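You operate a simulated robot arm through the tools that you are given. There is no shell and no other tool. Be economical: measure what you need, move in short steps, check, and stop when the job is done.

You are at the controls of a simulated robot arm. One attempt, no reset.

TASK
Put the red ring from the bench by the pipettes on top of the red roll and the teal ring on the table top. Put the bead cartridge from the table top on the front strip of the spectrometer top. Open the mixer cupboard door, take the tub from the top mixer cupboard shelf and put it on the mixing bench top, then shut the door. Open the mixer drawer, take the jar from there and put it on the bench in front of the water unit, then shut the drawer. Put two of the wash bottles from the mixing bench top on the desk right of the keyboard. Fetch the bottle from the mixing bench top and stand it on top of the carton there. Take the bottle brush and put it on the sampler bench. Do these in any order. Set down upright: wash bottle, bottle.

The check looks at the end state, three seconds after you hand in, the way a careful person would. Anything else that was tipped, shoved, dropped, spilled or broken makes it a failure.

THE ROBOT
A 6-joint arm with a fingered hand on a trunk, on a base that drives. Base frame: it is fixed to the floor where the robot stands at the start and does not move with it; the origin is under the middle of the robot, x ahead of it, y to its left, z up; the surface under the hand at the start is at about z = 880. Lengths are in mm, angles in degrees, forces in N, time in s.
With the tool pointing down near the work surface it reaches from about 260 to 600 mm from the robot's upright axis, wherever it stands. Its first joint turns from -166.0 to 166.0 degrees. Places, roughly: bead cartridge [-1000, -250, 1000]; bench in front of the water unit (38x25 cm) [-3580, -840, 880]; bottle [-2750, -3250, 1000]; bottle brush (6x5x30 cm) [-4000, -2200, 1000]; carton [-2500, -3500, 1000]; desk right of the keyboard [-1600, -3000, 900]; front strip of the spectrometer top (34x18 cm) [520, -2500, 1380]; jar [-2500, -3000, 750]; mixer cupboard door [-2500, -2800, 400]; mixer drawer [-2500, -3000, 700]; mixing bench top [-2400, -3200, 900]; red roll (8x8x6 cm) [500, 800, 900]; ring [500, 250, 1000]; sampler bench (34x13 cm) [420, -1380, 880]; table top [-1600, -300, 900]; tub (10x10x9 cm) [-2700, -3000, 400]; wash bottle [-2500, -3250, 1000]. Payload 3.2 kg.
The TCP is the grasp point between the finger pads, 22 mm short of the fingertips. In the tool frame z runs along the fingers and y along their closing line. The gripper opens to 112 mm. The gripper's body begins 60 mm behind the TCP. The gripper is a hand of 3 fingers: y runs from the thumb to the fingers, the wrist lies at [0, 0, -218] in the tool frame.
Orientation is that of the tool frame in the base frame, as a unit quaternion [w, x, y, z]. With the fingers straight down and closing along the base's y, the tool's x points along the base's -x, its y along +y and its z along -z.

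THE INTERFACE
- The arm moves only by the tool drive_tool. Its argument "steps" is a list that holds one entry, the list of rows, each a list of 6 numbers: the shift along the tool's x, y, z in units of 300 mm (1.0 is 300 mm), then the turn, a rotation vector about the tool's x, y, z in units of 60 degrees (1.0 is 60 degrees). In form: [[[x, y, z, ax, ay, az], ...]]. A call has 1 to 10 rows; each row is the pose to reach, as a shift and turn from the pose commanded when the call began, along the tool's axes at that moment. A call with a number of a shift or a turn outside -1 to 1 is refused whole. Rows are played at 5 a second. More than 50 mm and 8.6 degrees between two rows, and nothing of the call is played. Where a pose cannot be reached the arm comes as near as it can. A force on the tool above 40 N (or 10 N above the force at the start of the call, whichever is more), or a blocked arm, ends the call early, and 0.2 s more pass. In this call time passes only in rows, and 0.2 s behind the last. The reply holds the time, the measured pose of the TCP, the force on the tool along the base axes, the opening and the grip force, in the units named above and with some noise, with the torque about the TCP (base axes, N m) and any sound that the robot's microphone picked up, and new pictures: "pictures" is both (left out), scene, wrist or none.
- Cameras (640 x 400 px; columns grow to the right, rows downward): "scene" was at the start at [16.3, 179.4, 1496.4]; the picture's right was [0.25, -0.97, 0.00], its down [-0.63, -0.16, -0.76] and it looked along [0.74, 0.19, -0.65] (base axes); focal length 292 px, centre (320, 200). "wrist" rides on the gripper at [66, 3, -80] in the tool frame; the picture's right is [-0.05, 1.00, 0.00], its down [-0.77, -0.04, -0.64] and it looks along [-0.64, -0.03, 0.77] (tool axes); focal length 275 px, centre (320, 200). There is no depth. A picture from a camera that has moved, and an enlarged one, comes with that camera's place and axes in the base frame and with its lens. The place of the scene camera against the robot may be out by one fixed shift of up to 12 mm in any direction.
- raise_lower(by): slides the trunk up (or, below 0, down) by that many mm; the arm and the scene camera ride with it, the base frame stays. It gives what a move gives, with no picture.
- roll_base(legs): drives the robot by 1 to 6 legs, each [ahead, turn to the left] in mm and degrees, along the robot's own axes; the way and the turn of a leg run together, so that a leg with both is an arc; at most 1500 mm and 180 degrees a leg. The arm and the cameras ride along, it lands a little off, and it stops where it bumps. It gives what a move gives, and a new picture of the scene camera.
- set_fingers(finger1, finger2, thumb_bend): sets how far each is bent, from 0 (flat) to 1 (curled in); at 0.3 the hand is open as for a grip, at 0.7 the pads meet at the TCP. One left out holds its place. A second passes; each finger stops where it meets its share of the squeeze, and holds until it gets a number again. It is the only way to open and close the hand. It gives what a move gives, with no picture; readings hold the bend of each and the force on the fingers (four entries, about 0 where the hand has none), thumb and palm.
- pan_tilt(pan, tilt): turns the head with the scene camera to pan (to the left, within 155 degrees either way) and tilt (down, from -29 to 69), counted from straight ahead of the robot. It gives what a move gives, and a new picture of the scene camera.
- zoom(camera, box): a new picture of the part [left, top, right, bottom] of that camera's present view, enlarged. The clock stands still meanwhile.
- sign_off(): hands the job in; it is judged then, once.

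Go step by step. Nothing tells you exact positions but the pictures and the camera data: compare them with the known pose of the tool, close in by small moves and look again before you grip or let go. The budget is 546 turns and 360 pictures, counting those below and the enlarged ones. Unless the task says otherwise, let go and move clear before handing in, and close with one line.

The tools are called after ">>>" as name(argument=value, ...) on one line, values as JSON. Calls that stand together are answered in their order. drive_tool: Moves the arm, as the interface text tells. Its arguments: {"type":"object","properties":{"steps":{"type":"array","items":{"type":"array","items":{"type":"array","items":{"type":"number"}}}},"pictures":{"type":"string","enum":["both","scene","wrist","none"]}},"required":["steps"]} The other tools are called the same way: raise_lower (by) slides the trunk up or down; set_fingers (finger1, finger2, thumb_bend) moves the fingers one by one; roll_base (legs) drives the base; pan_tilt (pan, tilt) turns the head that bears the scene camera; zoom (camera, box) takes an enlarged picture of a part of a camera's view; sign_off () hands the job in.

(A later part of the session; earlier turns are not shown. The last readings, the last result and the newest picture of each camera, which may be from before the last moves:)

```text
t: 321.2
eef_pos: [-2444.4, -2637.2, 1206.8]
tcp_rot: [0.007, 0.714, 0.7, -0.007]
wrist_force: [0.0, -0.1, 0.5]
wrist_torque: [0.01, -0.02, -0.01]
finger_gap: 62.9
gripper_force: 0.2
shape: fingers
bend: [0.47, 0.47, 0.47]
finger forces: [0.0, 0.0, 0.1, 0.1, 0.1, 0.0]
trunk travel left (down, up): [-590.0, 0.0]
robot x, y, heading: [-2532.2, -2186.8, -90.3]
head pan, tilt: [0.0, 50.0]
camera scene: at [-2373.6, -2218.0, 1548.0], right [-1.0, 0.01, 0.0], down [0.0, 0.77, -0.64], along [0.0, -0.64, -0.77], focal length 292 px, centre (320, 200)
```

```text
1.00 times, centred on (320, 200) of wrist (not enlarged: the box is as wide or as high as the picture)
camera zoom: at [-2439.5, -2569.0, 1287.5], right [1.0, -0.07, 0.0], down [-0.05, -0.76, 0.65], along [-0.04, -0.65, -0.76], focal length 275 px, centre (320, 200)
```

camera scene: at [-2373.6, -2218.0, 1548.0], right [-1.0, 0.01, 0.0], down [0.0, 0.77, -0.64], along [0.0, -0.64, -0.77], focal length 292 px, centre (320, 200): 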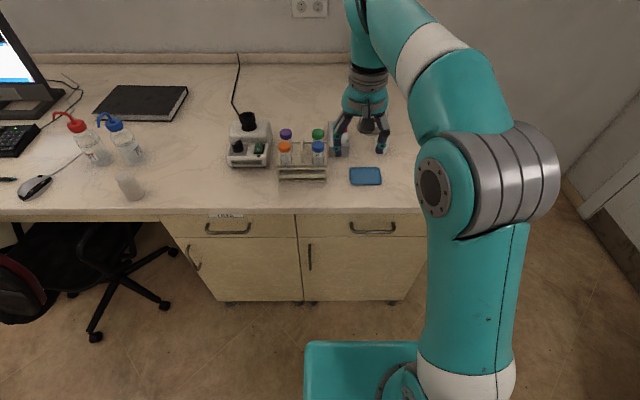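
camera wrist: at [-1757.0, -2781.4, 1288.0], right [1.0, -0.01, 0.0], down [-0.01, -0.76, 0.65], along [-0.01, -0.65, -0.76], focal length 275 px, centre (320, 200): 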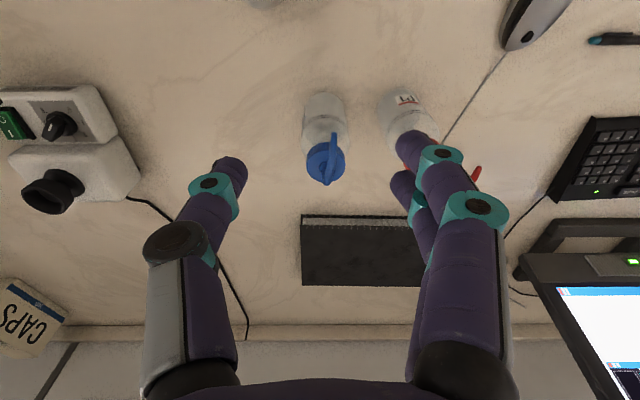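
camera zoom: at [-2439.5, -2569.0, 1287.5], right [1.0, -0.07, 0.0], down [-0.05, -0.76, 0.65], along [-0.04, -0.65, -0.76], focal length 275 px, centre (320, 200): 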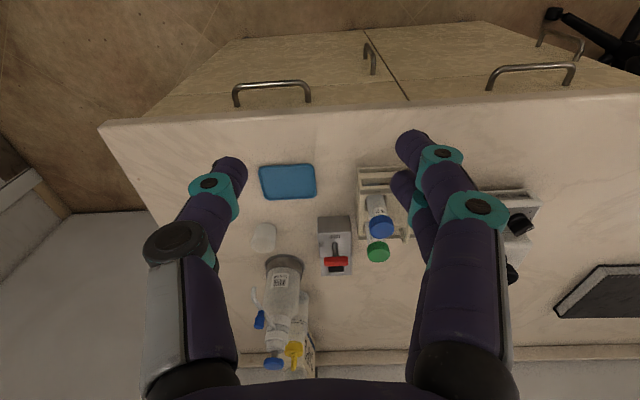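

The handle bar is at about (−2533,−2715), z≈795, protruding 35 mm. I'll use a pitched-down 45° hand with fingers behind the bar and thumb in front. First shifting the robot so the handle lies to my left-front, and yawing the hand.

>>> roll_base(legs=[[0, -90], [195, 0], [0, 90]])

>>> drive_tool(steps=[[[0.04, 0, 0.0, 0, 0, 0.14], [0.08, 0, 0, 0, 0, 0.28], [0.12, 0, 0, 0, 0, 0.42], [0.16, 0, 0, 0, 0, 0.56], [0.16, 0, 0, 0, 0, 0.7], [0.16, 0, 0, 0, 0, 0.84], [0.16, 0, 0, 0, 0, 0.98]]], pictures="none")

>>> drive_tool(steps=[[[0, 0, 0.05, 0, 0, 0.13], [0, 0, 0.1, 0, 0, 0.26], [0, 0, 0.15, 0, 0, 0.39], [0, 0, 0.2, 0, 0, 0.51]]], pictures="none")

```text
t: 330.4
eef_pos: [-2639.1, -2639.0, 1208.2]
tcp_rot: [0.007, 0.716, 0.698, -0.008]
wrist_force: [-0.6, 0.2, 0.1]
wrist_torque: [0.04, -0.03, 0.01]
finger_gap: 63.0
gripper_force: 0.0
shape: fingers
bend: [0.47, 0.47, 0.47]
finger forces: [0.0, 0.0, 0.1, 0.0, 0.0, 0.0]
trunk travel left (down, up): [-590.0, 0.0]
robot x, y, heading: [-2730.0, -2196.0, -91.1]
head pan, tilt: [0.0, 50.0]
camera scene: at [-2566.6, -2218.4, 1548.0], right [-1.0, 0.01, 0.0], down [0.01, 0.77, -0.64], along [-0.01, -0.64, -0.77], focal length 292 px, centre (320, 200)
```

scene: 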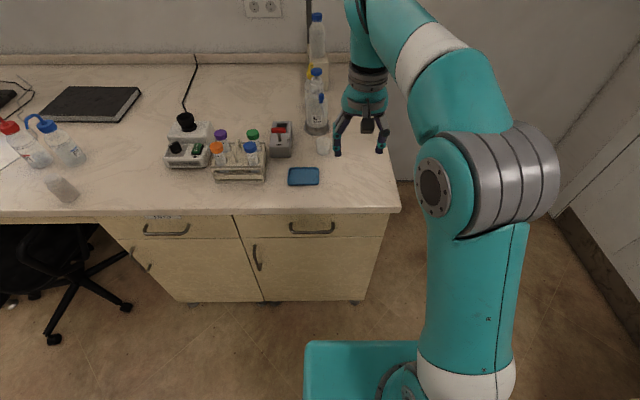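

```text
t: 332.0
eef_pos: [-2637.4, -2589.9, 1207.3]
tcp_rot: [0.01, 0.967, 0.254, -0.004]
wrist_force: [0.4, -0.3, 0.5]
wrist_torque: [-0.01, 0.04, 0.01]
finger_gap: 63.1
gripper_force: 0.1
shape: fingers
bend: [0.47, 0.47, 0.47]
finger forces: [0.1, 0.0, 0.0, 0.0, 0.0, 0.0]
trunk travel left (down, up): [-590.0, 0.0]
robot x, y, heading: [-2728.1, -2188.2, -90.9]
head pan, tilt: [0.0, 50.0]
```

```text
t: 333.0
eef_pos: [-2638.2, -2591.6, 1146.7]
tcp_rot: [0.01, 1.0, -0.009, -0.002]
wrist_force: [-0.4, 0.4, -0.2]
wrist_torque: [-0.05, -0.03, -0.01]
finger_gap: 62.9
gripper_force: 0.1
shape: fingers
bend: [0.47, 0.47, 0.47]
finger forces: [0.0, 0.0, 0.0, 0.0, 0.0, 0.1]
trunk travel left (down, up): [-590.0, 0.0]
robot x, y, heading: [-2729.4, -2191.7, -90.8]
head pan, tilt: [0.0, 50.0]
```

>>> drive_tool(steps=[[[0.06, 0, 0.08, 0, 0, 0], [0.12, 0.02, 0.16, -0.12, 0, 0], [0.19, 0.04, 0.24, -0.24, 0, 0], [0.26, 0.06, 0.32, -0.37, 0, 0], [0.33, 0.08, 0.4, -0.5, 0, 0], [0.35, 0.1, 0.48, -0.62, 0, 0], [0.35, 0.1, 0.56, -0.75, 0, 0]]], pictures="both")

```text
t: 334.6
eef_pos: [-2532.9, -2625.7, 980.1]
tcp_rot: [0.392, 0.92, -0.007, -0.004]
wrist_force: [0.6, 0.1, 0.5]
wrist_torque: [0.04, -0.01, -0.01]
finger_gap: 63.4
gripper_force: 0.1
shape: fingers
bend: [0.47, 0.47, 0.47]
finger forces: [0.0, 0.1, 0.1, 0.0, 0.0, 0.0]
trunk travel left (down, up): [-590.0, 0.0]
robot x, y, heading: [-2726.8, -2189.3, -90.5]
head pan, tilt: [0.0, 50.0]
camera scene: at [-2566.2, -2218.6, 1548.0], right [-1.0, 0.01, 0.0], down [0.01, 0.77, -0.64], along [-0.01, -0.64, -0.77], focal length 292 px, centre (320, 200)
camera wrist: at [-2466.7, -2569.4, 1037.8], right [-0.06, -0.69, 0.72], down [-0.76, 0.49, 0.42], along [-0.64, -0.53, -0.55], focal length 275 px, centre (320, 200)
```

scene: 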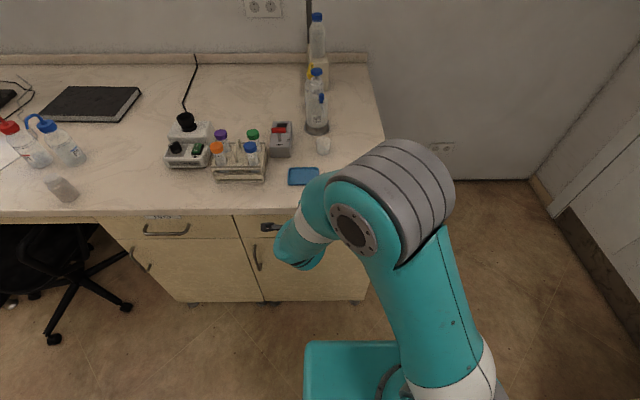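
wrist: 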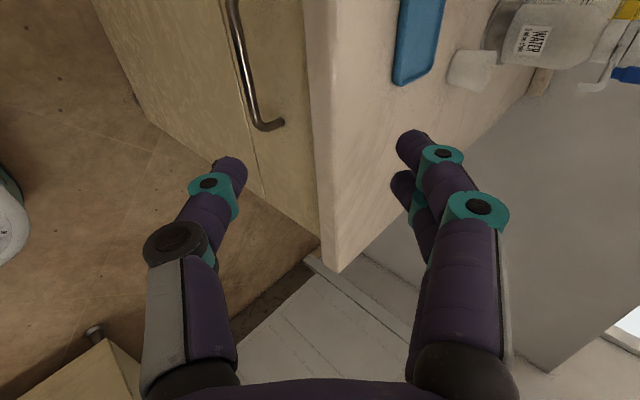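

Excellent: the wrist camera sees the bar, which triangulates to y≈−2728, z≈780. I'll narrow the fingers and approach along the 45° line to 60 mm short of it.

>>> set_fingers(finger1=0.6, finger2=0.6, thumb_bend=0.6)

>>> drive_tool(steps=[[[0, -0.06, 0.12, 0, 0, 0], [0, -0.12, 0.24, 0, 0, 0], [0, -0.18, 0.36, 0, 0, 0], [0, -0.243, 0.474, 0, 0, 0]]], pictures="wrist")

```text
t: 335.6
eef_pos: [-2534.8, -2626.5, 981.5]
tcp_rot: [0.392, 0.92, -0.007, -0.004]
wrist_force: [-0.5, -0.2, -0.5]
wrist_torque: [0.01, 0.0, 0.01]
finger_gap: 27.7
gripper_force: 0.0
shape: fingers
bend: [0.6, 0.6, 0.6]
finger forces: [0.0, 0.0, 0.0, 0.0, 0.1, 0.0]
trunk travel left (down, up): [-590.0, 0.0]
robot x, y, heading: [-2724.4, -2192.9, -90.6]
head pan, tilt: [0.0, 50.0]
```

```text
t: 336.6
eef_pos: [-2537.3, -2676.2, 831.4]
tcp_rot: [0.392, 0.92, -0.007, -0.004]
wrist_force: [-0.1, -0.4, -0.9]
wrist_torque: [-0.01, 0.0, 0.04]
finger_gap: 27.5
gripper_force: 0.1
shape: fingers
bend: [0.6, 0.6, 0.6]
finger forces: [0.0, 0.1, 0.0, 0.1, 0.1, 0.0]
trunk travel left (down, up): [-590.0, 0.0]
robot x, y, heading: [-2727.4, -2189.9, -90.8]
head pan, tilt: [0.0, 50.0]
camera wrist: at [-2470.8, -2620.5, 888.1], right [-0.06, -0.69, 0.72], down [-0.76, 0.5, 0.42], along [-0.64, -0.53, -0.55], focal length 275 px, centre (320, 200)
```

wrist: 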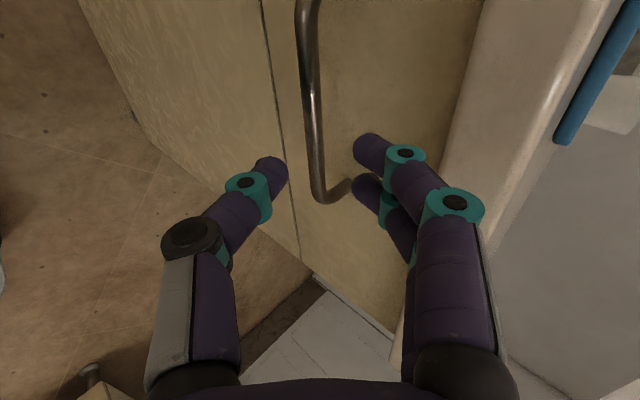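

The bar lies right on the approach line, 76 mm ahead. Advancing 64 mm slowly with force guard.

>>> drive_tool(steps=[[[0, 0, 0.06, 0, 0, 0], [0, 0, 0.12, 0, 0, 0], [0, 0, 0.16, 0, 0, 0], [0, 0, 0.19, 0, 0, 0], [0, 0, 0.213, 0, 0, 0]]], pictures="wrist")

```text
t: 337.8
eef_pos: [-2536.7, -2725.4, 783.9]
tcp_rot: [0.393, 0.919, -0.007, -0.004]
wrist_force: [-0.5, 0.1, 0.0]
wrist_torque: [-0.01, -0.01, -0.01]
finger_gap: 27.6
gripper_force: 0.0
shape: fingers
bend: [0.6, 0.6, 0.6]
finger forces: [0.1, 0.0, 0.0, 0.1, 0.0, 0.1]
trunk travel left (down, up): [-590.0, 0.0]
robot x, y, heading: [-2724.8, -2188.7, -90.9]
head pan, tilt: [0.0, 50.0]
camera wrist: at [-2470.1, -2668.8, 842.4], right [-0.06, -0.69, 0.72], down [-0.76, 0.5, 0.42], along [-0.64, -0.53, -0.55], focal length 275 px, centre (320, 200)
```

wrist: 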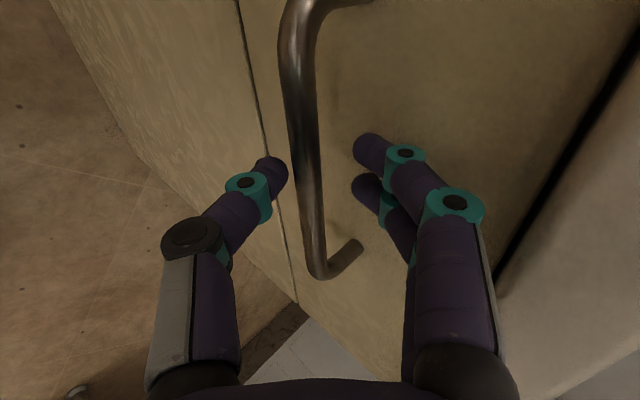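

The bar is between thumb and fingers with no contact. Closing on it.

>>> set_fingers(finger1=0.72, finger2=0.72, thumb_bend=0.72)

>>> zoom(camera="wrist", box=[160, 60, 480, 260])

```text
t: 338.8
eef_pos: [-2537.7, -2725.3, 782.4]
tcp_rot: [0.391, 0.92, -0.007, -0.004]
wrist_force: [-1.1, 0.2, -7.6]
wrist_torque: [0.07, 0.03, -0.05]
finger_gap: 8.3
gripper_force: 5.0
shape: fingers
bend: [0.71, 0.71, 0.67]
finger forces: [1.2, 1.1, 0.0, 0.0, 8.4, 0.0]
trunk travel left (down, up): [-590.0, 0.0]
robot x, y, heading: [-2725.6, -2191.8, -90.7]
head pan, tilt: [0.0, 50.0]
```

```text
2.00 times, centred on (320, 160) of wrist
camera zoom: at [-2470.0, -2668.9, 842.1], right [-0.06, -0.69, 0.72], down [-0.76, 0.5, 0.42], along [-0.64, -0.53, -0.55], focal length 551 px, centre (320, 280)
```

zoom: 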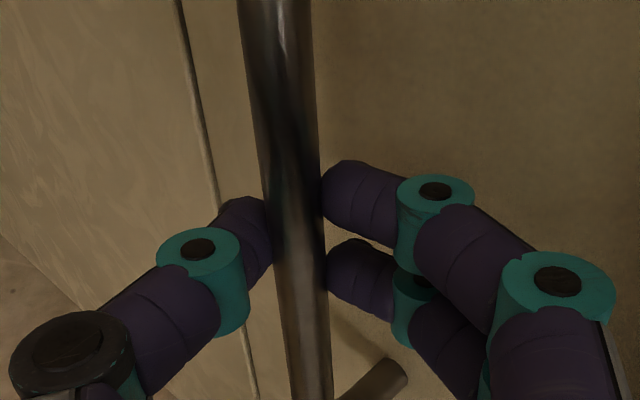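

Gripped. Tightening and pulling back with the base, first 80 mm.

>>> set_fingers(finger1=0.85, finger2=0.85, thumb_bend=0.8)

>>> roll_base(legs=[[-80, 0]])

>>> zoom(camera="wrist", box=[0, 0, 640, 400])

```text
t: 339.8
eef_pos: [-2537.2, -2725.1, 782.6]
tcp_rot: [0.393, 0.92, -0.007, -0.004]
wrist_force: [-0.9, -4.5, -8.2]
wrist_torque: [0.04, 0.0, 0.02]
finger_gap: 7.0
gripper_force: 16.2
shape: fingers
bend: [0.75, 0.75, 0.67]
finger forces: [7.8, 7.7, 0.0, 0.0, 17.2, 0.1]
trunk travel left (down, up): [-590.0, 0.0]
robot x, y, heading: [-2726.8, -2190.1, -91.0]
head pan, tilt: [0.0, 50.0]
```

```text
t: 340.9
eef_pos: [-2535.8, -2644.1, 784.7]
tcp_rot: [0.392, 0.92, -0.006, -0.003]
wrist_force: [-7.0, -0.1, -8.9]
wrist_torque: [0.07, 0.07, 0.0]
finger_gap: 7.0
gripper_force: 16.0
shape: fingers
bend: [0.76, 0.76, 0.68]
finger forces: [6.8, 6.7, 0.1, 0.1, 18.1, 0.0]
trunk travel left (down, up): [-590.0, 0.0]
robot x, y, heading: [-2726.1, -2110.1, -90.7]
head pan, tilt: [0.0, 50.0]
camera scene: at [-2566.0, -2137.9, 1548.0], right [-1.0, 0.01, 0.0], down [0.01, 0.77, -0.64], along [-0.01, -0.64, -0.77], focal length 292 px, centre (320, 200)
```

scene: 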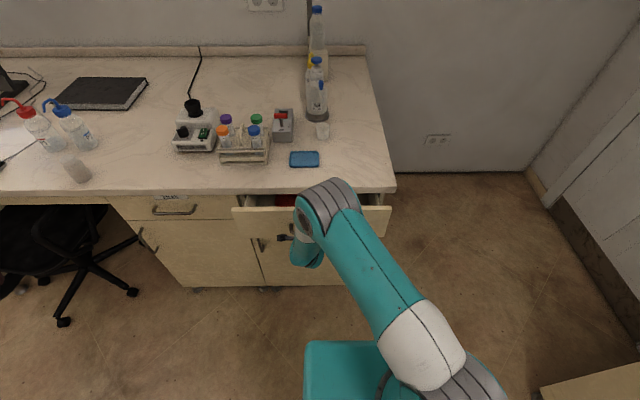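

```text
1.00 times, centred on (320, 200) of wrist (not enlarged: the box is as wide or as high as the picture)
camera zoom: at [-2469.2, -2587.9, 842.4], right [-0.06, -0.69, 0.72], down [-0.76, 0.5, 0.42], along [-0.64, -0.53, -0.55], focal length 275 px, centre (320, 200)
```

zoom: 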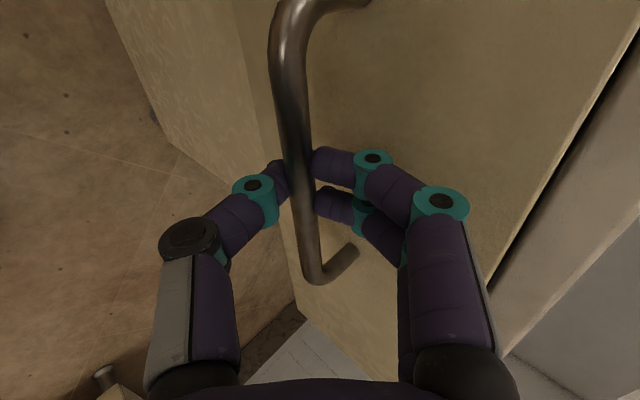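

The drawer slides open nicely. Pulling another 230 mm.

>>> roll_base(legs=[[-230, 0]])

```text
t: 342.6
eef_pos: [-2534.0, -2407.7, 784.4]
tcp_rot: [0.392, 0.92, -0.008, -0.004]
wrist_force: [-19.4, 0.1, -8.8]
wrist_torque: [0.06, 0.3, -0.06]
finger_gap: 6.8
gripper_force: 16.9
shape: fingers
bend: [0.77, 0.76, 0.68]
finger forces: [7.2, 7.3, 0.0, 0.1, 18.7, 0.1]
trunk travel left (down, up): [-590.0, 0.0]
robot x, y, heading: [-2722.7, -1872.8, -90.6]
head pan, tilt: [0.0, 50.0]
camera scene: at [-2564.5, -1902.4, 1548.2], right [-1.0, 0.02, 0.0], down [0.01, 0.77, -0.64], along [-0.01, -0.64, -0.77], focal length 292 px, centre (320, 200)
```

scene: 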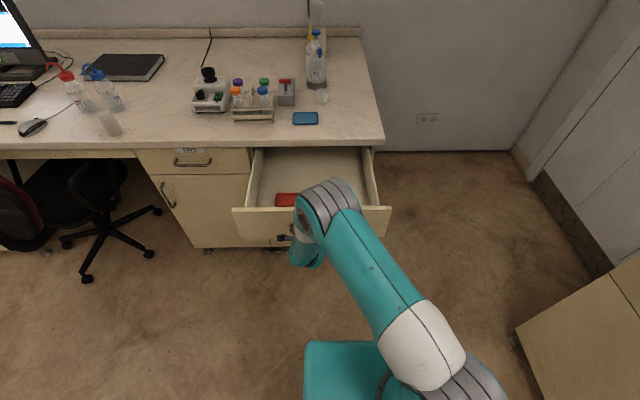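

Open about 320 mm. Releasing the handle and retreating along the approach line.

>>> set_fingers(finger1=0.58, finger2=0.58, thumb_bend=0.58)

>>> drive_tool(steps=[[[0, 0, -0.08, 0, 0, 0], [0, 0, -0.2, 0, 0, 0], [0, 0.06, -0.33, 0, 0, 0], [0, 0.12, -0.46, 0, 0, 0], [0, 0.2, -0.58, 0, 0, 0]]], pictures="both")

```text
t: 343.6
eef_pos: [-2533.3, -2407.4, 782.5]
tcp_rot: [0.391, 0.92, -0.007, -0.005]
wrist_force: [-1.0, 0.7, 0.2]
wrist_torque: [-0.03, 0.03, 0.0]
finger_gap: 34.4
gripper_force: 0.1
shape: fingers
bend: [0.57, 0.57, 0.57]
finger forces: [0.0, 0.0, 0.0, 0.1, 0.0, 0.0]
trunk travel left (down, up): [-590.0, 0.0]
robot x, y, heading: [-2722.8, -1875.7, -90.6]
head pan, tilt: [0.0, 50.0]
```

```text
t: 344.8
eef_pos: [-2531.6, -2323.9, 947.8]
tcp_rot: [0.391, 0.92, -0.009, -0.004]
wrist_force: [0.0, 0.1, 1.1]
wrist_torque: [-0.04, -0.01, -0.06]
finger_gap: 34.9
gripper_force: 0.0
shape: fingers
bend: [0.57, 0.57, 0.57]
finger forces: [0.1, 0.0, 0.0, 0.0, 0.0, 0.1]
trunk travel left (down, up): [-590.0, 0.0]
robot x, y, heading: [-2720.0, -1880.2, -91.0]
head pan, tilt: [0.0, 50.0]
camera scene: at [-2562.7, -1901.1, 1548.0], right [-1.0, 0.02, 0.0], down [0.01, 0.77, -0.64], along [-0.01, -0.64, -0.77], focal length 292 px, centre (320, 200)
camera wrist: at [-2464.5, -2267.7, 1006.1], right [-0.06, -0.69, 0.72], down [-0.76, 0.5, 0.42], along [-0.65, -0.52, -0.55], focal length 275 px, centre (320, 200)
```

scene: 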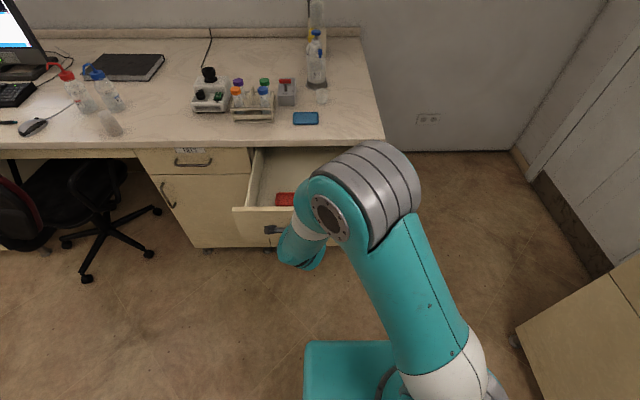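
wrist: 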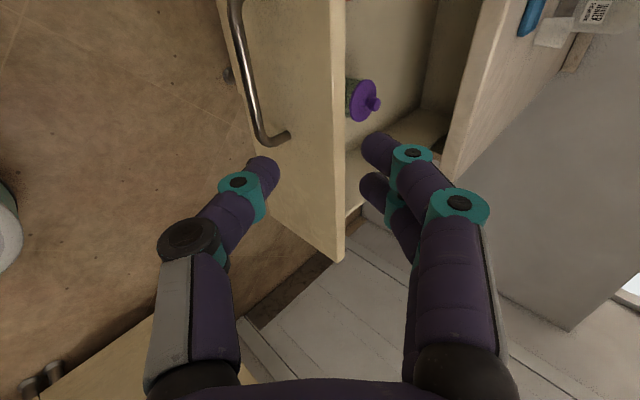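

The jar (green with a purple knobbed lid) is at about (−2597,−2550). Returning the hand to vertical while rising.

>>> drive_tool(steps=[[[-0.03, 0.05, -0.05, 0.13, 0, 0], [-0.07, 0.1, -0.1, 0.26, 0, 0], [-0.1, 0.15, -0.15, 0.39, 0, 0], [-0.13, 0.2, -0.2, 0.52, 0, 0], [-0.17, 0.25, -0.25, 0.65, 0, 0], [-0.2, 0.28, -0.28, 0.77, 0, 0]]], pictures="none")

>>> roll_base(legs=[[215, 0]])

>>> zoom(camera="wrist", box=[0, 0, 640, 400])

```text
t: 346.2
eef_pos: [-2591.3, -2319.2, 1065.8]
tcp_rot: [-0.002, 1.0, -0.009, -0.001]
wrist_force: [0.2, 0.0, 0.1]
wrist_torque: [0.01, 0.0, 0.04]
finger_gap: 35.1
gripper_force: 0.1
shape: fingers
bend: [0.57, 0.57, 0.57]
finger forces: [0.0, 0.0, 0.0, 0.1, 0.1, 0.0]
out of reach, approached as far as the arm can: row 2
trunk travel left (down, up): [-590.0, 0.0]
robot x, y, heading: [-2723.7, -1875.3, -90.9]
head pan, tilt: [0.0, 50.0]
```

```text
t: 347.9
eef_pos: [-2595.3, -2533.8, 1066.5]
tcp_rot: [0.0, 1.0, -0.009, -0.002]
wrist_force: [-0.1, -0.2, -0.6]
wrist_torque: [-0.02, -0.01, 0.0]
finger_gap: 35.2
gripper_force: 0.1
shape: fingers
bend: [0.57, 0.57, 0.57]
finger forces: [0.0, 0.0, 0.1, 0.0, 0.1, 0.0]
trunk travel left (down, up): [-590.0, 0.0]
robot x, y, heading: [-2728.4, -2090.8, -91.2]
head pan, tilt: [0.0, 50.0]
camera scene: at [-2565.7, -2117.8, 1548.0], right [-1.0, 0.02, 0.0], down [0.01, 0.77, -0.64], along [-0.01, -0.64, -0.77], focal length 292 px, centre (320, 200)
```

scene: 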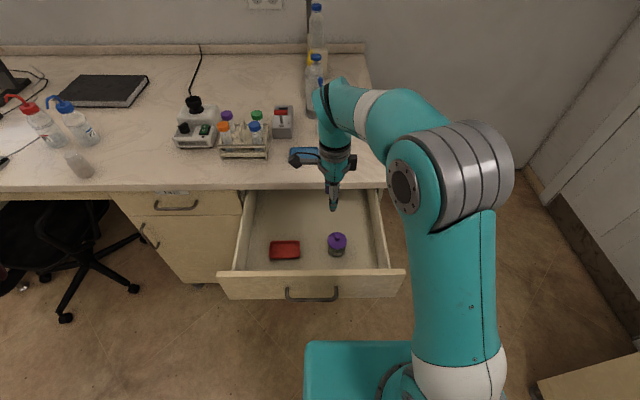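

```text
1.00 times, centred on (320, 200) of wrist (not enlarged: the box is as wide or as high as the picture)
camera zoom: at [-2528.7, -2538.3, 1146.6], right [-0.06, -1.0, 0.0], down [-0.77, 0.05, 0.64], along [-0.64, 0.04, -0.77], focal length 275 px, centre (320, 200)
```

zoom: 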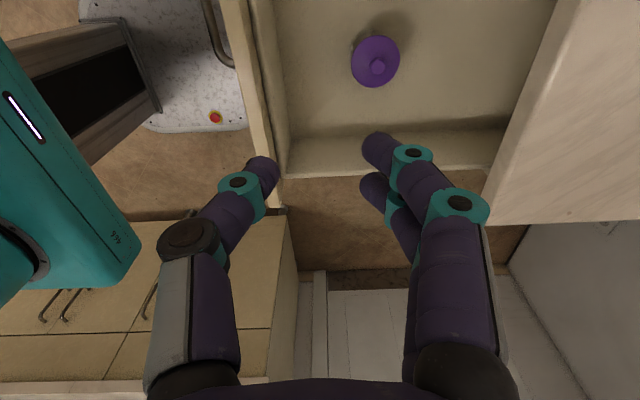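

The jar's lid is at about (−2628,−2608, z≈750). Opening the hand and moving above it.

>>> set_fingers(finger1=0.32, finger2=0.32, thumb_bend=0.32)

>>> drive_tool(steps=[[[-0.03, 0.08, 0.1, 0, 0, 0], [-0.07, 0.16, 0.22, 0, 0, 0], [-0.11, 0.25, 0.34, 0, 0, 0], [-0.11, 0.25, 0.48, 0, 0, 0], [-0.11, 0.25, 0.62, 0, 0, 0]]], pictures="wrist")

```text
t: 348.9
eef_pos: [-2594.2, -2534.1, 1066.0]
tcp_rot: [-0.001, 1.0, -0.008, -0.002]
wrist_force: [-0.3, -0.2, -0.5]
wrist_torque: [0.01, 0.03, -0.02]
finger_gap: 105.4
gripper_force: 0.0
shape: fingers
bend: [0.32, 0.32, 0.32]
finger forces: [0.0, 0.0, 0.1, 0.0, 0.0, 0.1]
trunk travel left (down, up): [-590.0, 0.0]
robot x, y, heading: [-2726.8, -2089.3, -91.0]
head pan, tilt: [0.0, 50.0]
```

```text
t: 350.1
eef_pos: [-2627.6, -2607.9, 880.2]
tcp_rot: [-0.001, 1.0, -0.009, -0.001]
wrist_force: [0.1, 0.4, -0.1]
wrist_torque: [0.0, 0.0, -0.01]
finger_gap: 106.1
gripper_force: 0.1
shape: fingers
bend: [0.32, 0.32, 0.32]
finger forces: [0.0, 0.1, 0.0, 0.0, 0.0, 0.0]
trunk travel left (down, up): [-590.0, 0.0]
robot x, y, heading: [-2724.7, -2092.5, -90.9]
head pan, tilt: [0.0, 50.0]
camera wrist: at [-2561.6, -2610.6, 960.7], right [-0.06, -1.0, 0.0], down [-0.77, 0.05, 0.64], along [-0.64, 0.04, -0.77], focal length 275 px, centre (320, 200)
```

wrist: 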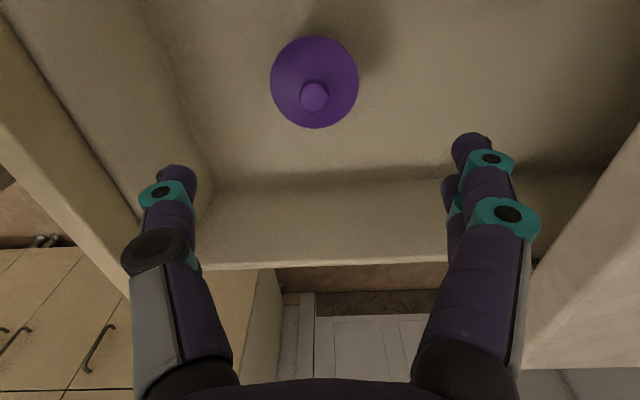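

>>> drive_tool(steps=[[[0.012, -0.018, 0.1, 0, 0, 0], [0.012, -0.018, 0.22, 0, 0, 0], [0.012, -0.018, 0.34, 0, 0, 0], [0.012, -0.018, 0.44, 0, 0, 0]]], pictures="wrist")

```text
t: 351.1
eef_pos: [-2624.0, -2603.2, 746.4]
tcp_rot: [0.0, 1.0, -0.008, 0.0]
wrist_force: [-0.8, -0.2, -1.5]
wrist_torque: [0.01, -0.01, 0.0]
finger_gap: 105.9
gripper_force: 0.0
shape: fingers
bend: [0.32, 0.32, 0.32]
finger forces: [0.1, 0.1, 0.0, 0.1, 0.0, 0.0]
trunk travel left (down, up): [-590.0, 0.0]
robot x, y, heading: [-2725.6, -2089.4, -90.8]
head pan, tilt: [0.0, 50.0]
camera wrist: at [-2558.8, -2607.0, 828.1], right [-0.06, -1.0, 0.0], down [-0.77, 0.05, 0.64], along [-0.64, 0.04, -0.77], focal length 275 px, centre (320, 200)
```

wrist: 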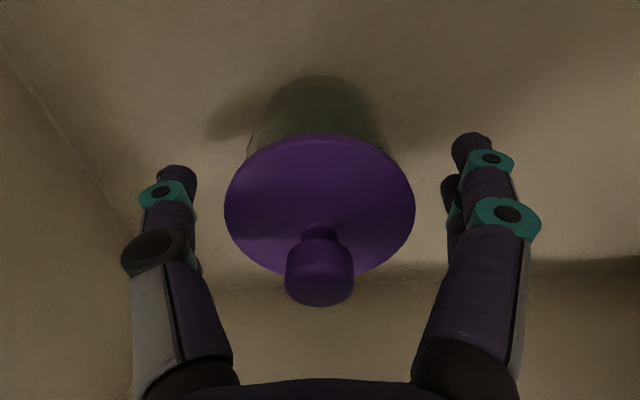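

The lid is a wide flange over a narrower body. Lowering 9 mm more so the tips hold the body, then closing.

>>> drive_tool(steps=[[[0, 0, 0.015, 0, 0, 0], [0, 0, 0.03, 0, 0, 0]]], pictures="none")

>>> set_fingers(finger1=0.55, finger2=0.55, thumb_bend=0.55)

>>> zoom(camera="wrist", box=[100, 50, 540, 325])

```text
t: 351.7
eef_pos: [-2625.0, -2604.1, 738.4]
tcp_rot: [-0.001, 1.0, -0.009, -0.001]
wrist_force: [0.1, -0.7, 0.4]
wrist_torque: [0.02, -0.04, -0.02]
finger_gap: 106.3
gripper_force: 0.0
shape: fingers
bend: [0.32, 0.32, 0.32]
finger forces: [0.0, 0.0, 0.0, 0.1, 0.0, 0.1]
trunk travel left (down, up): [-590.0, 0.0]
robot x, y, heading: [-2727.3, -2085.4, -91.0]
head pan, tilt: [0.0, 50.0]
```

```text
t: 352.7
eef_pos: [-2625.0, -2603.0, 738.3]
tcp_rot: [-0.001, 1.0, -0.008, -0.002]
wrist_force: [-0.7, -0.1, -0.4]
wrist_torque: [0.01, 0.01, 0.0]
finger_gap: 53.2
gripper_force: 4.0
shape: fingers
bend: [0.5, 0.51, 0.53]
finger forces: [2.5, 1.9, 0.0, 0.0, 4.1, 0.0]
trunk travel left (down, up): [-590.0, 0.0]
robot x, y, heading: [-2724.9, -2089.1, -91.0]
head pan, tilt: [0.0, 50.0]
```

```text
1.45 times, centred on (320, 188) of wrist
camera zoom: at [-2559.8, -2606.6, 819.8], right [-0.06, -1.0, 0.0], down [-0.77, 0.05, 0.64], along [-0.64, 0.04, -0.77], focal length 400 px, centre (320, 218)
```

zoom: 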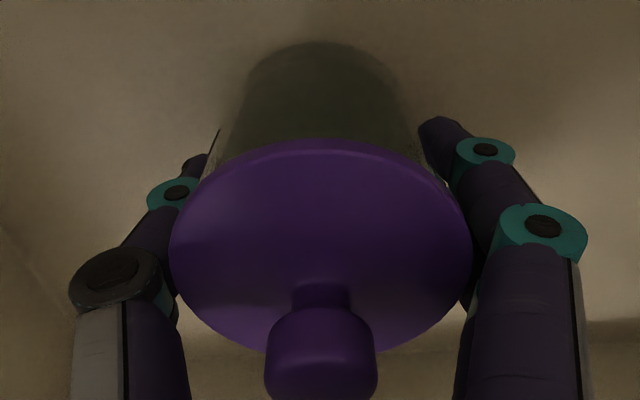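

Contact, with the tips under the lid flange on the body. Squeezing and lifting slightly.

>>> set_fingers(finger1=0.72, finger2=0.72, thumb_bend=0.72)

>>> drive_tool(steps=[[[0, 0, -0.02, 0, 0, 0], [0, 0, -0.05, 0, 0, 0], [0, 0, -0.1, 0, 0, 0], [0, 0, -0.18, 0, 0, 0]]], pictures="both")

```text
t: 353.7
eef_pos: [-2625.5, -2603.8, 738.4]
tcp_rot: [-0.002, 1.0, -0.009, -0.002]
wrist_force: [0.4, 0.0, 0.6]
wrist_torque: [-0.06, 0.04, 0.01]
finger_gap: 51.4
gripper_force: 15.8
shape: fingers
bend: [0.51, 0.53, 0.58]
finger forces: [8.0, 7.5, 0.0, 0.0, 15.6, 0.0]
trunk travel left (down, up): [-590.0, 0.0]
robot x, y, heading: [-2723.8, -2086.9, -90.6]
head pan, tilt: [0.0, 50.0]
```

```text
t: 354.7
eef_pos: [-2626.1, -2602.3, 792.9]
tcp_rot: [-0.001, 1.0, -0.009, -0.001]
wrist_force: [-0.1, -0.1, -3.0]
wrist_torque: [-0.03, 0.04, 0.02]
finger_gap: 51.4
gripper_force: 15.4
shape: fingers
bend: [0.51, 0.53, 0.58]
finger forces: [8.0, 7.4, 0.0, 0.0, 15.6, 0.0]
trunk travel left (down, up): [-590.0, 0.0]
robot x, y, heading: [-2724.8, -2085.2, -90.9]
head pan, tilt: [0.0, 50.0]
camera scene: at [-2565.7, -2116.8, 1547.9], right [-1.0, 0.02, 0.0], down [0.01, 0.77, -0.64], along [-0.01, -0.64, -0.77], focal length 292 px, centre (320, 200)
camera wrist: at [-2560.4, -2605.7, 873.0], right [-0.06, -1.0, 0.0], down [-0.77, 0.05, 0.64], along [-0.64, 0.04, -0.77], focal length 275 px, centre (320, 200)
```

scene: 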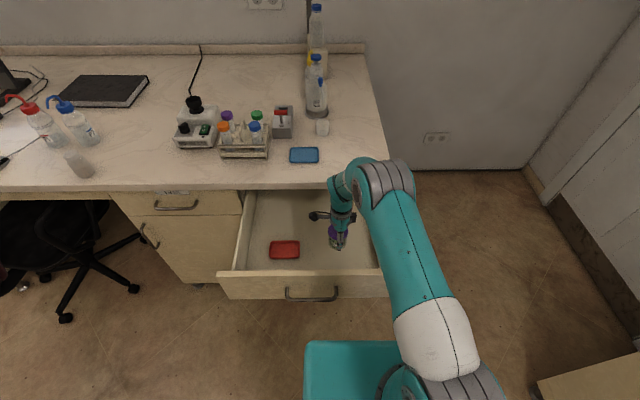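
wrist: 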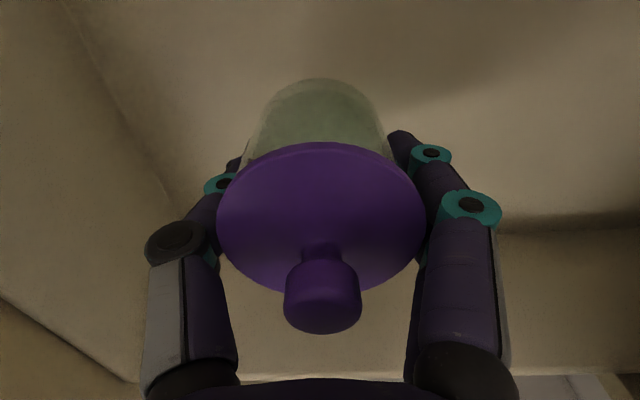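

The jar is held. Lifting it out, then driving to the bench in front of the water unit.

>>> drive_tool(steps=[[[0, 0, -0.15, 0, 0, 0], [0, 0, -0.3, 0, 0, 0], [0, 0, -0.45, 0, 0, 0], [0, -0.03, -0.6, 0, 0, 0], [0, -0.12, -0.72, 0, 0, 0], [0, -0.22, -0.84, 0, 0, 0], [0, -0.3, -0.95, 0, 0, 0]]], pictures="none")

>>> roll_base(legs=[[-120, 0], [0, -162], [1180, 0], [0, 73]])

>>> pan_tilt(pan=0, tilt=35)

```text
t: 356.3
eef_pos: [-2623.3, -2512.9, 1078.9]
tcp_rot: [0.0, 1.0, -0.009, -0.001]
wrist_force: [-0.1, 0.3, -3.0]
wrist_torque: [-0.03, 0.04, -0.02]
finger_gap: 51.3
gripper_force: 16.1
shape: fingers
bend: [0.51, 0.53, 0.58]
finger forces: [7.9, 7.3, 0.0, 0.0, 15.4, 0.0]
trunk travel left (down, up): [-590.0, 0.0]
robot x, y, heading: [-2725.1, -2090.0, -91.1]
head pan, tilt: [0.0, 50.0]
```

```text
t: 372.9
eef_pos: [-3526.8, -975.8, 1078.6]
tcp_rot: [-0.002, 0.721, -0.693, 0.0]
wrist_force: [0.3, -0.3, -3.4]
wrist_torque: [0.01, 0.02, -0.04]
finger_gap: 50.2
gripper_force: 14.7
shape: fingers
bend: [0.52, 0.53, 0.58]
finger forces: [7.4, 7.3, 0.0, 0.0, 14.5, 0.0]
trunk travel left (down, up): [-590.0, 0.0]
robot x, y, heading: [-3108.5, -848.2, -177.9]
head pan, tilt: [0.0, 50.0]
camera scene: at [-3125.2, -1023.5, 1547.9], right [-0.04, 1.0, 0.0], down [0.77, 0.03, -0.64], along [-0.64, -0.03, -0.77], focal length 292 px, centre (320, 200)
```

scene: 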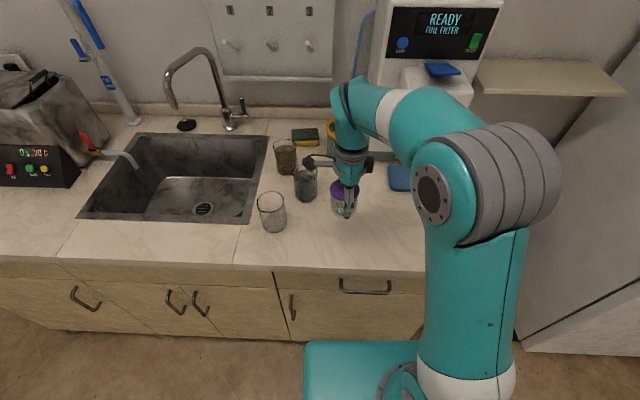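

```text
t: 373.7
eef_pos: [-3527.7, -975.3, 1078.4]
tcp_rot: [-0.001, 0.721, -0.693, 0.0]
wrist_force: [0.6, -0.5, -2.9]
wrist_torque: [0.04, 0.03, 0.0]
finger_gap: 50.7
gripper_force: 14.9
shape: fingers
bend: [0.52, 0.53, 0.58]
finger forces: [7.3, 7.2, 0.1, 0.0, 14.5, 0.0]
trunk travel left (down, up): [-590.0, 0.0]
robot x, y, heading: [-3108.7, -850.5, -177.7]
head pan, tilt: [0.0, 35.0]
camera scene: at [-3136.3, -1023.8, 1569.6], right [-0.04, 1.0, 0.0], down [0.57, 0.02, -0.82], along [-0.82, -0.03, -0.57], focal length 292 px, centre (320, 200)
```

scene: 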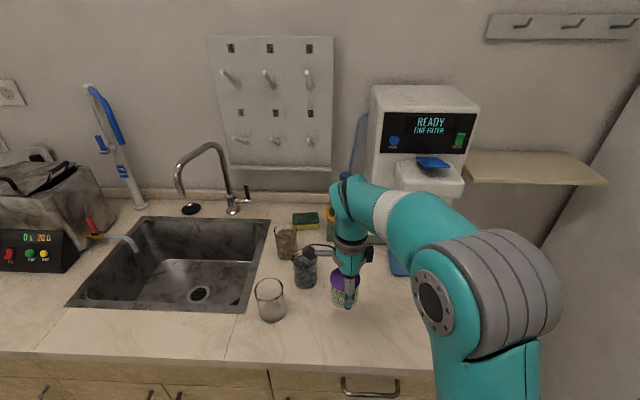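

I'll set the jar at about (−3590,−915), clear of the beakers and the drip tray. Moving and lowering.

>>> drive_tool(steps=[[[-0.07, 0.07, 0.05, 0, 0, 0], [-0.14, 0.13, 0.15, 0, 0, 0], [-0.207, 0.198, 0.26, 0, 0, 0], [-0.207, 0.198, 0.36, 0, 0, 0]]], pictures="both")

```text
t: 374.7
eef_pos: [-3587.4, -917.4, 968.6]
tcp_rot: [-0.001, 0.722, -0.692, -0.002]
wrist_force: [0.6, -0.4, -3.2]
wrist_torque: [0.05, 0.01, -0.01]
finger_gap: 50.3
gripper_force: 14.8
shape: fingers
bend: [0.52, 0.54, 0.58]
finger forces: [7.6, 7.3, 0.0, 0.1, 14.7, 0.1]
trunk travel left (down, up): [-590.0, 0.0]
robot x, y, heading: [-3110.0, -848.4, -177.8]
head pan, tilt: [0.0, 35.0]
camera scene: at [-3136.5, -1023.9, 1569.7], right [-0.04, 1.0, 0.0], down [0.57, 0.02, -0.82], along [-0.82, -0.03, -0.57], focal length 292 px, centre (320, 200)
camera wrist: at [-3589.2, -981.5, 1049.2], right [-1.0, 0.01, 0.0], down [0.0, 0.77, 0.64], along [0.0, 0.64, -0.77], focal length 275 px, centre (320, 200)
```

scene: 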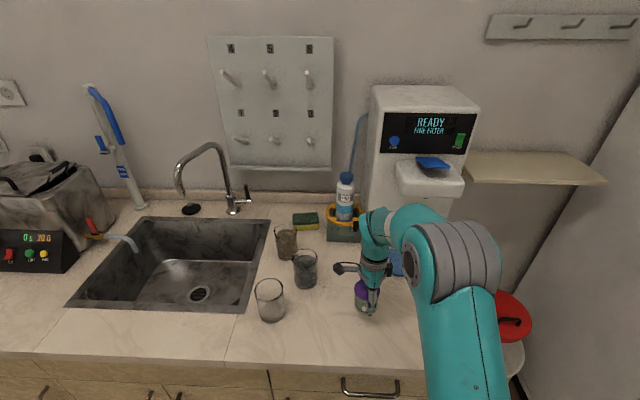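
wrist: 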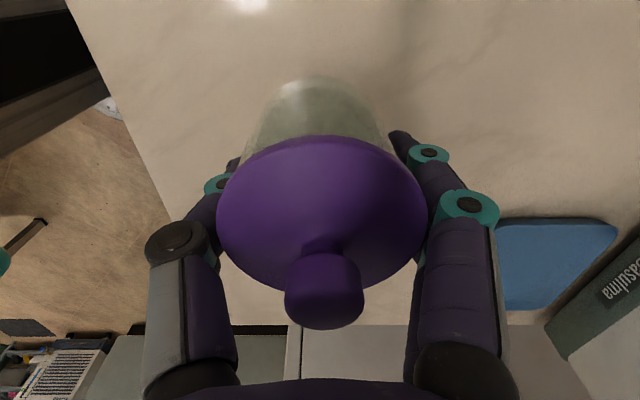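

Free spot below. Lowering until contact.

>>> drive_tool(steps=[[[0, 0, 0.04, 0, 0, 0], [0, 0, 0.055, 0, 0, 0], [0, 0, 0.065, 0, 0, 0], [0, 0, 0.075, 0, 0, 0], [0, 0, 0.085, 0, 0, 0], [0, 0, 0.095, 0, 0, 0], [0, 0, 0.105, 0, 0, 0], [0, 0, 0.115, 0, 0, 0], [0, 0, 0.125, 0, 0, 0]]], pictures="none")

```text
t: 376.7
eef_pos: [-3590.3, -915.9, 932.3]
tcp_rot: [-0.002, 0.721, -0.693, -0.001]
wrist_force: [-0.4, 0.4, -4.1]
wrist_torque: [0.02, 0.01, 0.02]
finger_gap: 50.3
gripper_force: 14.3
shape: fingers
bend: [0.52, 0.54, 0.58]
finger forces: [7.6, 7.2, 0.0, 0.1, 14.6, 0.1]
trunk travel left (down, up): [-590.0, 0.0]
robot x, y, heading: [-3107.9, -847.4, -177.6]
head pan, tilt: [0.0, 35.0]
```

>>> drive_tool(steps=[[[0, 0, 0.01, 0, 0, 0], [0, 0, 0.018, 0, 0, 0], [0, 0, 0.026, 0, 0, 0], [0, 0, 0.034, 0, 0, 0], [0, 0, 0.042, 0, 0, 0], [0, 0, 0.05, 0, 0, 0]]], pictures="none")

```text
t: 378.1
eef_pos: [-3588.5, -916.2, 919.5]
tcp_rot: [0.0, 0.722, -0.692, -0.001]
wrist_force: [-0.7, 1.0, 7.6]
wrist_torque: [0.0, 0.16, -0.02]
finger_gap: 50.1
gripper_force: 16.6
shape: fingers
bend: [0.52, 0.54, 0.58]
finger forces: [8.5, 8.1, 0.0, 0.0, 16.1, 0.0]
trunk travel left (down, up): [-590.0, 0.0]
robot x, y, heading: [-3105.6, -852.0, -177.6]
head pan, tilt: [0.0, 35.0]
```

Contact. Releasing and rising.

>>> set_fingers(finger1=0.45, finger2=0.45, thumb_bend=0.48)

>>> set_fingers(finger1=0.32, finger2=0.32, thumb_bend=0.32)

>>> drive_tool(steps=[[[0, 0, -0.06, 0, 0, 0], [0, 0, -0.16, 0, 0, 0], [0, 0, -0.3, 0, 0, 0], [0, -0.05, -0.44, 0, 0, 0], [0, -0.15, -0.54, 0, 0, 0]]], pictures="scene")

```text
t: 379.1
eef_pos: [-3588.7, -916.2, 919.2]
tcp_rot: [-0.001, 0.721, -0.693, -0.001]
wrist_force: [0.3, 0.0, -0.3]
wrist_torque: [-0.02, -0.01, 0.01]
finger_gap: 64.7
gripper_force: 0.1
shape: fingers
bend: [0.45, 0.45, 0.48]
finger forces: [0.0, 0.0, 0.0, 0.0, 0.1, 0.0]
trunk travel left (down, up): [-590.0, 0.0]
robot x, y, heading: [-3107.0, -850.3, -177.6]
head pan, tilt: [0.0, 35.0]
```

```text
t: 380.1
eef_pos: [-3588.9, -916.5, 919.3]
tcp_rot: [-0.002, 0.721, -0.693, -0.001]
wrist_force: [0.4, -0.5, -0.3]
wrist_torque: [0.0, -0.02, -0.04]
finger_gap: 105.6
gripper_force: 0.1
shape: fingers
bend: [0.32, 0.32, 0.32]
finger forces: [0.0, 0.0, 0.0, 0.1, 0.1, 0.0]
trunk travel left (down, up): [-590.0, 0.0]
robot x, y, heading: [-3110.0, -847.3, -177.6]
head pan, tilt: [0.0, 35.0]
```

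```text
t: 381.3
eef_pos: [-3541.4, -916.1, 1079.8]
tcp_rot: [-0.001, 0.721, -0.693, -0.001]
wrist_force: [0.1, -0.5, 0.1]
wrist_torque: [0.0, 0.02, 0.0]
finger_gap: 105.7
gripper_force: 0.1
shape: fingers
bend: [0.32, 0.32, 0.32]
finger forces: [0.0, 0.0, 0.0, 0.0, 0.0, 0.0]
trunk travel left (down, up): [-590.0, 0.0]
robot x, y, heading: [-3110.5, -847.9, -177.8]
head pan, tilt: [0.0, 35.0]
camera scene: at [-3135.0, -1023.6, 1569.7], right [-0.04, 1.0, 0.0], down [0.57, 0.02, -0.82], along [-0.82, -0.03, -0.57], focal length 292 px, centre (320, 200)
```

scene: 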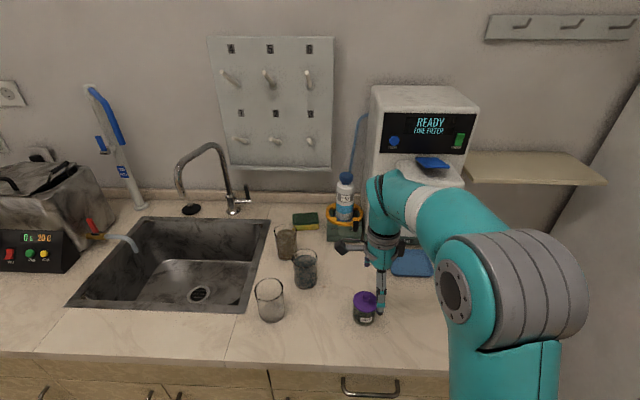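

The jar is in place. Driving back to the drawer to shut it, and pitching the hand again on arrival.

>>> roll_base(legs=[[-100, 0], [0, 104.8], [965, 0], [0, -17.6]])

>>> drive_tool(steps=[[[0.08, 0, 0.05, 0, 0, 0], [0.16, 0, 0.1, -0.12, 0, 0], [0.24, 0, 0.15, -0.24, 0, 0], [0.32, 0, 0.2, -0.36, 0, 0], [0.4, 0, 0.25, -0.48, 0, 0], [0.477, 0, 0.3, -0.61, 0, 0], [0.477, 0, 0.33, -0.75, 0, 0]]], pictures="none")

>>> set_fingers(finger1=0.6, finger2=0.6, thumb_bend=0.6)

```text
t: 392.5
eef_pos: [-2695.1, -2221.9, 1079.4]
tcp_rot: [-0.002, 1.0, -0.01, -0.002]
wrist_force: [-0.3, -0.7, -0.7]
wrist_torque: [-0.02, 0.04, 0.01]
finger_gap: 105.9
gripper_force: 0.1
shape: fingers
bend: [0.32, 0.32, 0.32]
finger forces: [0.0, 0.1, 0.0, 0.1, 0.1, 0.1]
trunk travel left (down, up): [-590.0, 0.0]
robot x, y, heading: [-2736.8, -1788.0, -91.0]
head pan, tilt: [0.0, 35.0]
camera scene: at [-2574.4, -1825.4, 1569.7], right [-1.0, 0.02, 0.0], down [0.01, 0.57, -0.82], along [-0.02, -0.82, -0.57], focal length 292 px, centre (320, 200)
```

scene: 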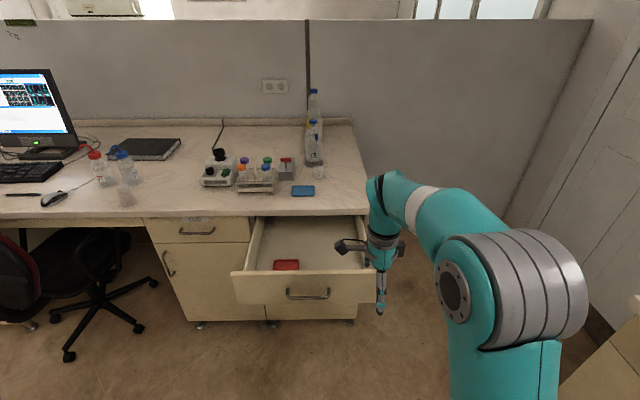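

```text
t: 394.1
eef_pos: [-2549.8, -2225.1, 979.9]
tcp_rot: [0.382, 0.924, -0.007, -0.006]
wrist_force: [0.5, -0.2, 0.5]
wrist_torque: [0.02, -0.02, 0.01]
finger_gap: 106.2
gripper_force: 0.1
shape: fingers
bend: [0.32, 0.32, 0.32]
finger forces: [0.1, 0.0, 0.0, 0.0, 0.0, 0.1]
trunk travel left (down, up): [-590.0, 0.0]
robot x, y, heading: [-2738.7, -1787.5, -91.2]
head pan, tilt: [0.0, 35.0]
```

```text
t: 395.1
eef_pos: [-2550.0, -2226.2, 980.3]
tcp_rot: [0.382, 0.924, -0.009, -0.006]
wrist_force: [0.3, 0.5, -0.5]
wrist_torque: [-0.01, 0.02, 0.0]
finger_gap: 27.7
gripper_force: 0.1
shape: fingers
bend: [0.6, 0.6, 0.6]
finger forces: [0.1, 0.0, 0.0, 0.0, 0.1, 0.0]
trunk travel left (down, up): [-590.0, 0.0]
robot x, y, heading: [-2734.8, -1786.2, -91.4]
head pan, tilt: [0.0, 35.0]
```

>>> roll_base(legs=[[80, 0]])

>>> drive_tool(steps=[[[0, -0.05, 0.12, 0, 0, 0], [0, -0.11, 0.24, 0, 0, 0], [0, -0.17, 0.36, 0, 0, 0], [0, -0.226, 0.48, 0, 0, 0]]], pictures="wrist")

```text
t: 396.1
eef_pos: [-2551.9, -2308.7, 980.1]
tcp_rot: [0.382, 0.924, -0.01, -0.006]
wrist_force: [-0.4, -0.5, 0.5]
wrist_torque: [-0.01, 0.01, -0.01]
finger_gap: 27.9
gripper_force: 0.1
shape: fingers
bend: [0.6, 0.6, 0.6]
finger forces: [0.0, 0.0, 0.1, 0.0, 0.0, 0.0]
trunk travel left (down, up): [-590.0, 0.0]
robot x, y, heading: [-2733.9, -1866.9, -91.2]
head pan, tilt: [0.0, 35.0]
camera scene: at [-2575.7, -1909.1, 1569.7], right [-1.0, 0.02, 0.0], down [0.01, 0.57, -0.82], along [-0.02, -0.82, -0.57], focal length 292 px, centre (320, 200)
```

scene: 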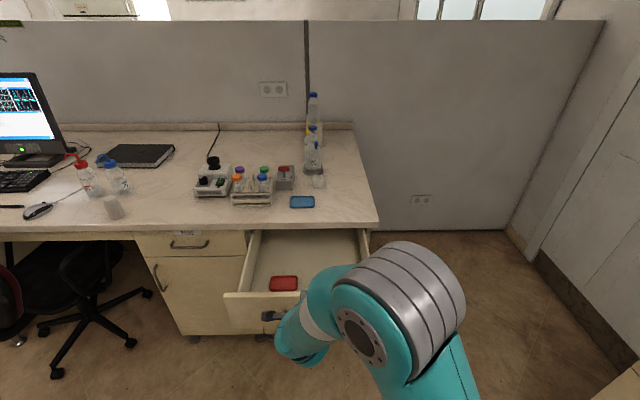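

```text
t: 397.1
eef_pos: [-2553.8, -2363.7, 826.8]
tcp_rot: [0.382, 0.924, -0.009, -0.005]
wrist_force: [-0.2, 0.7, 0.0]
wrist_torque: [0.01, -0.01, -0.03]
finger_gap: 27.7
gripper_force: 0.1
shape: fingers
bend: [0.6, 0.6, 0.6]
finger forces: [0.0, 0.0, 0.0, 0.0, 0.0, 0.0]
trunk travel left (down, up): [-590.0, 0.0]
robot x, y, heading: [-2733.3, -1867.7, -91.2]
head pan, tilt: [0.0, 35.0]
camera wrist: at [-2487.0, -2309.6, 887.5], right [-0.06, -0.71, 0.71], down [-0.76, 0.49, 0.43], along [-0.65, -0.51, -0.57], focal length 275 px, centre (320, 200)
```

wrist: 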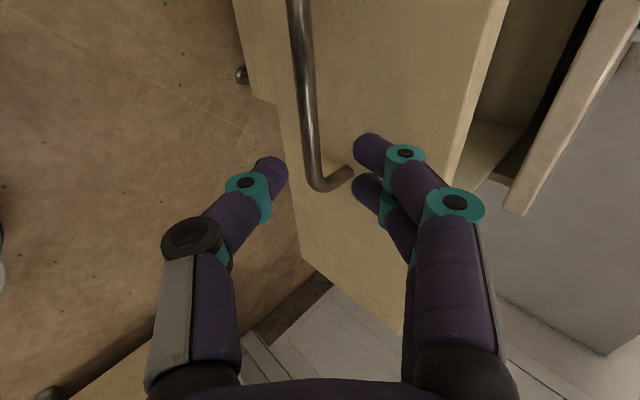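

>>> drive_tool(steps=[[[0.04, 0, 0.0, 0, 0, 0], [0.04, 0, 0.06, 0, 0, 0], [0.04, 0, 0.12, 0, 0, 0], [0.04, 0, 0.16, 0, 0, 0], [0.04, 0, 0.19, 0, 0, 0], [0.04, 0, 0.213, 0, 0, 0]]], pictures="wrist")

```text
t: 398.5
eef_pos: [-2544.5, -2408.0, 784.5]
tcp_rot: [0.382, 0.924, -0.008, -0.006]
wrist_force: [0.2, 0.0, -0.6]
wrist_torque: [0.01, -0.01, -0.01]
finger_gap: 27.4
gripper_force: 0.1
shape: fingers
bend: [0.6, 0.6, 0.6]
finger forces: [0.0, 0.0, 0.1, 0.0, 0.1, 0.0]
trunk travel left (down, up): [-590.0, 0.0]
robot x, y, heading: [-2735.1, -1866.7, -91.0]
head pan, tilt: [0.0, 35.0]
camera wrist: at [-2476.0, -2354.0, 844.7], right [-0.06, -0.71, 0.71], down [-0.76, 0.49, 0.43], along [-0.65, -0.51, -0.57], focal length 275 px, centre (320, 200)
```

wrist: 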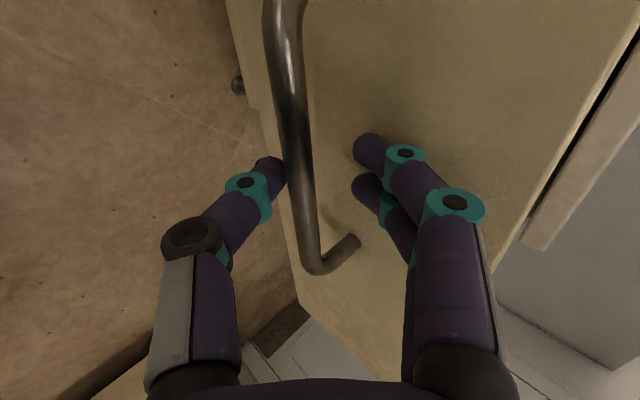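

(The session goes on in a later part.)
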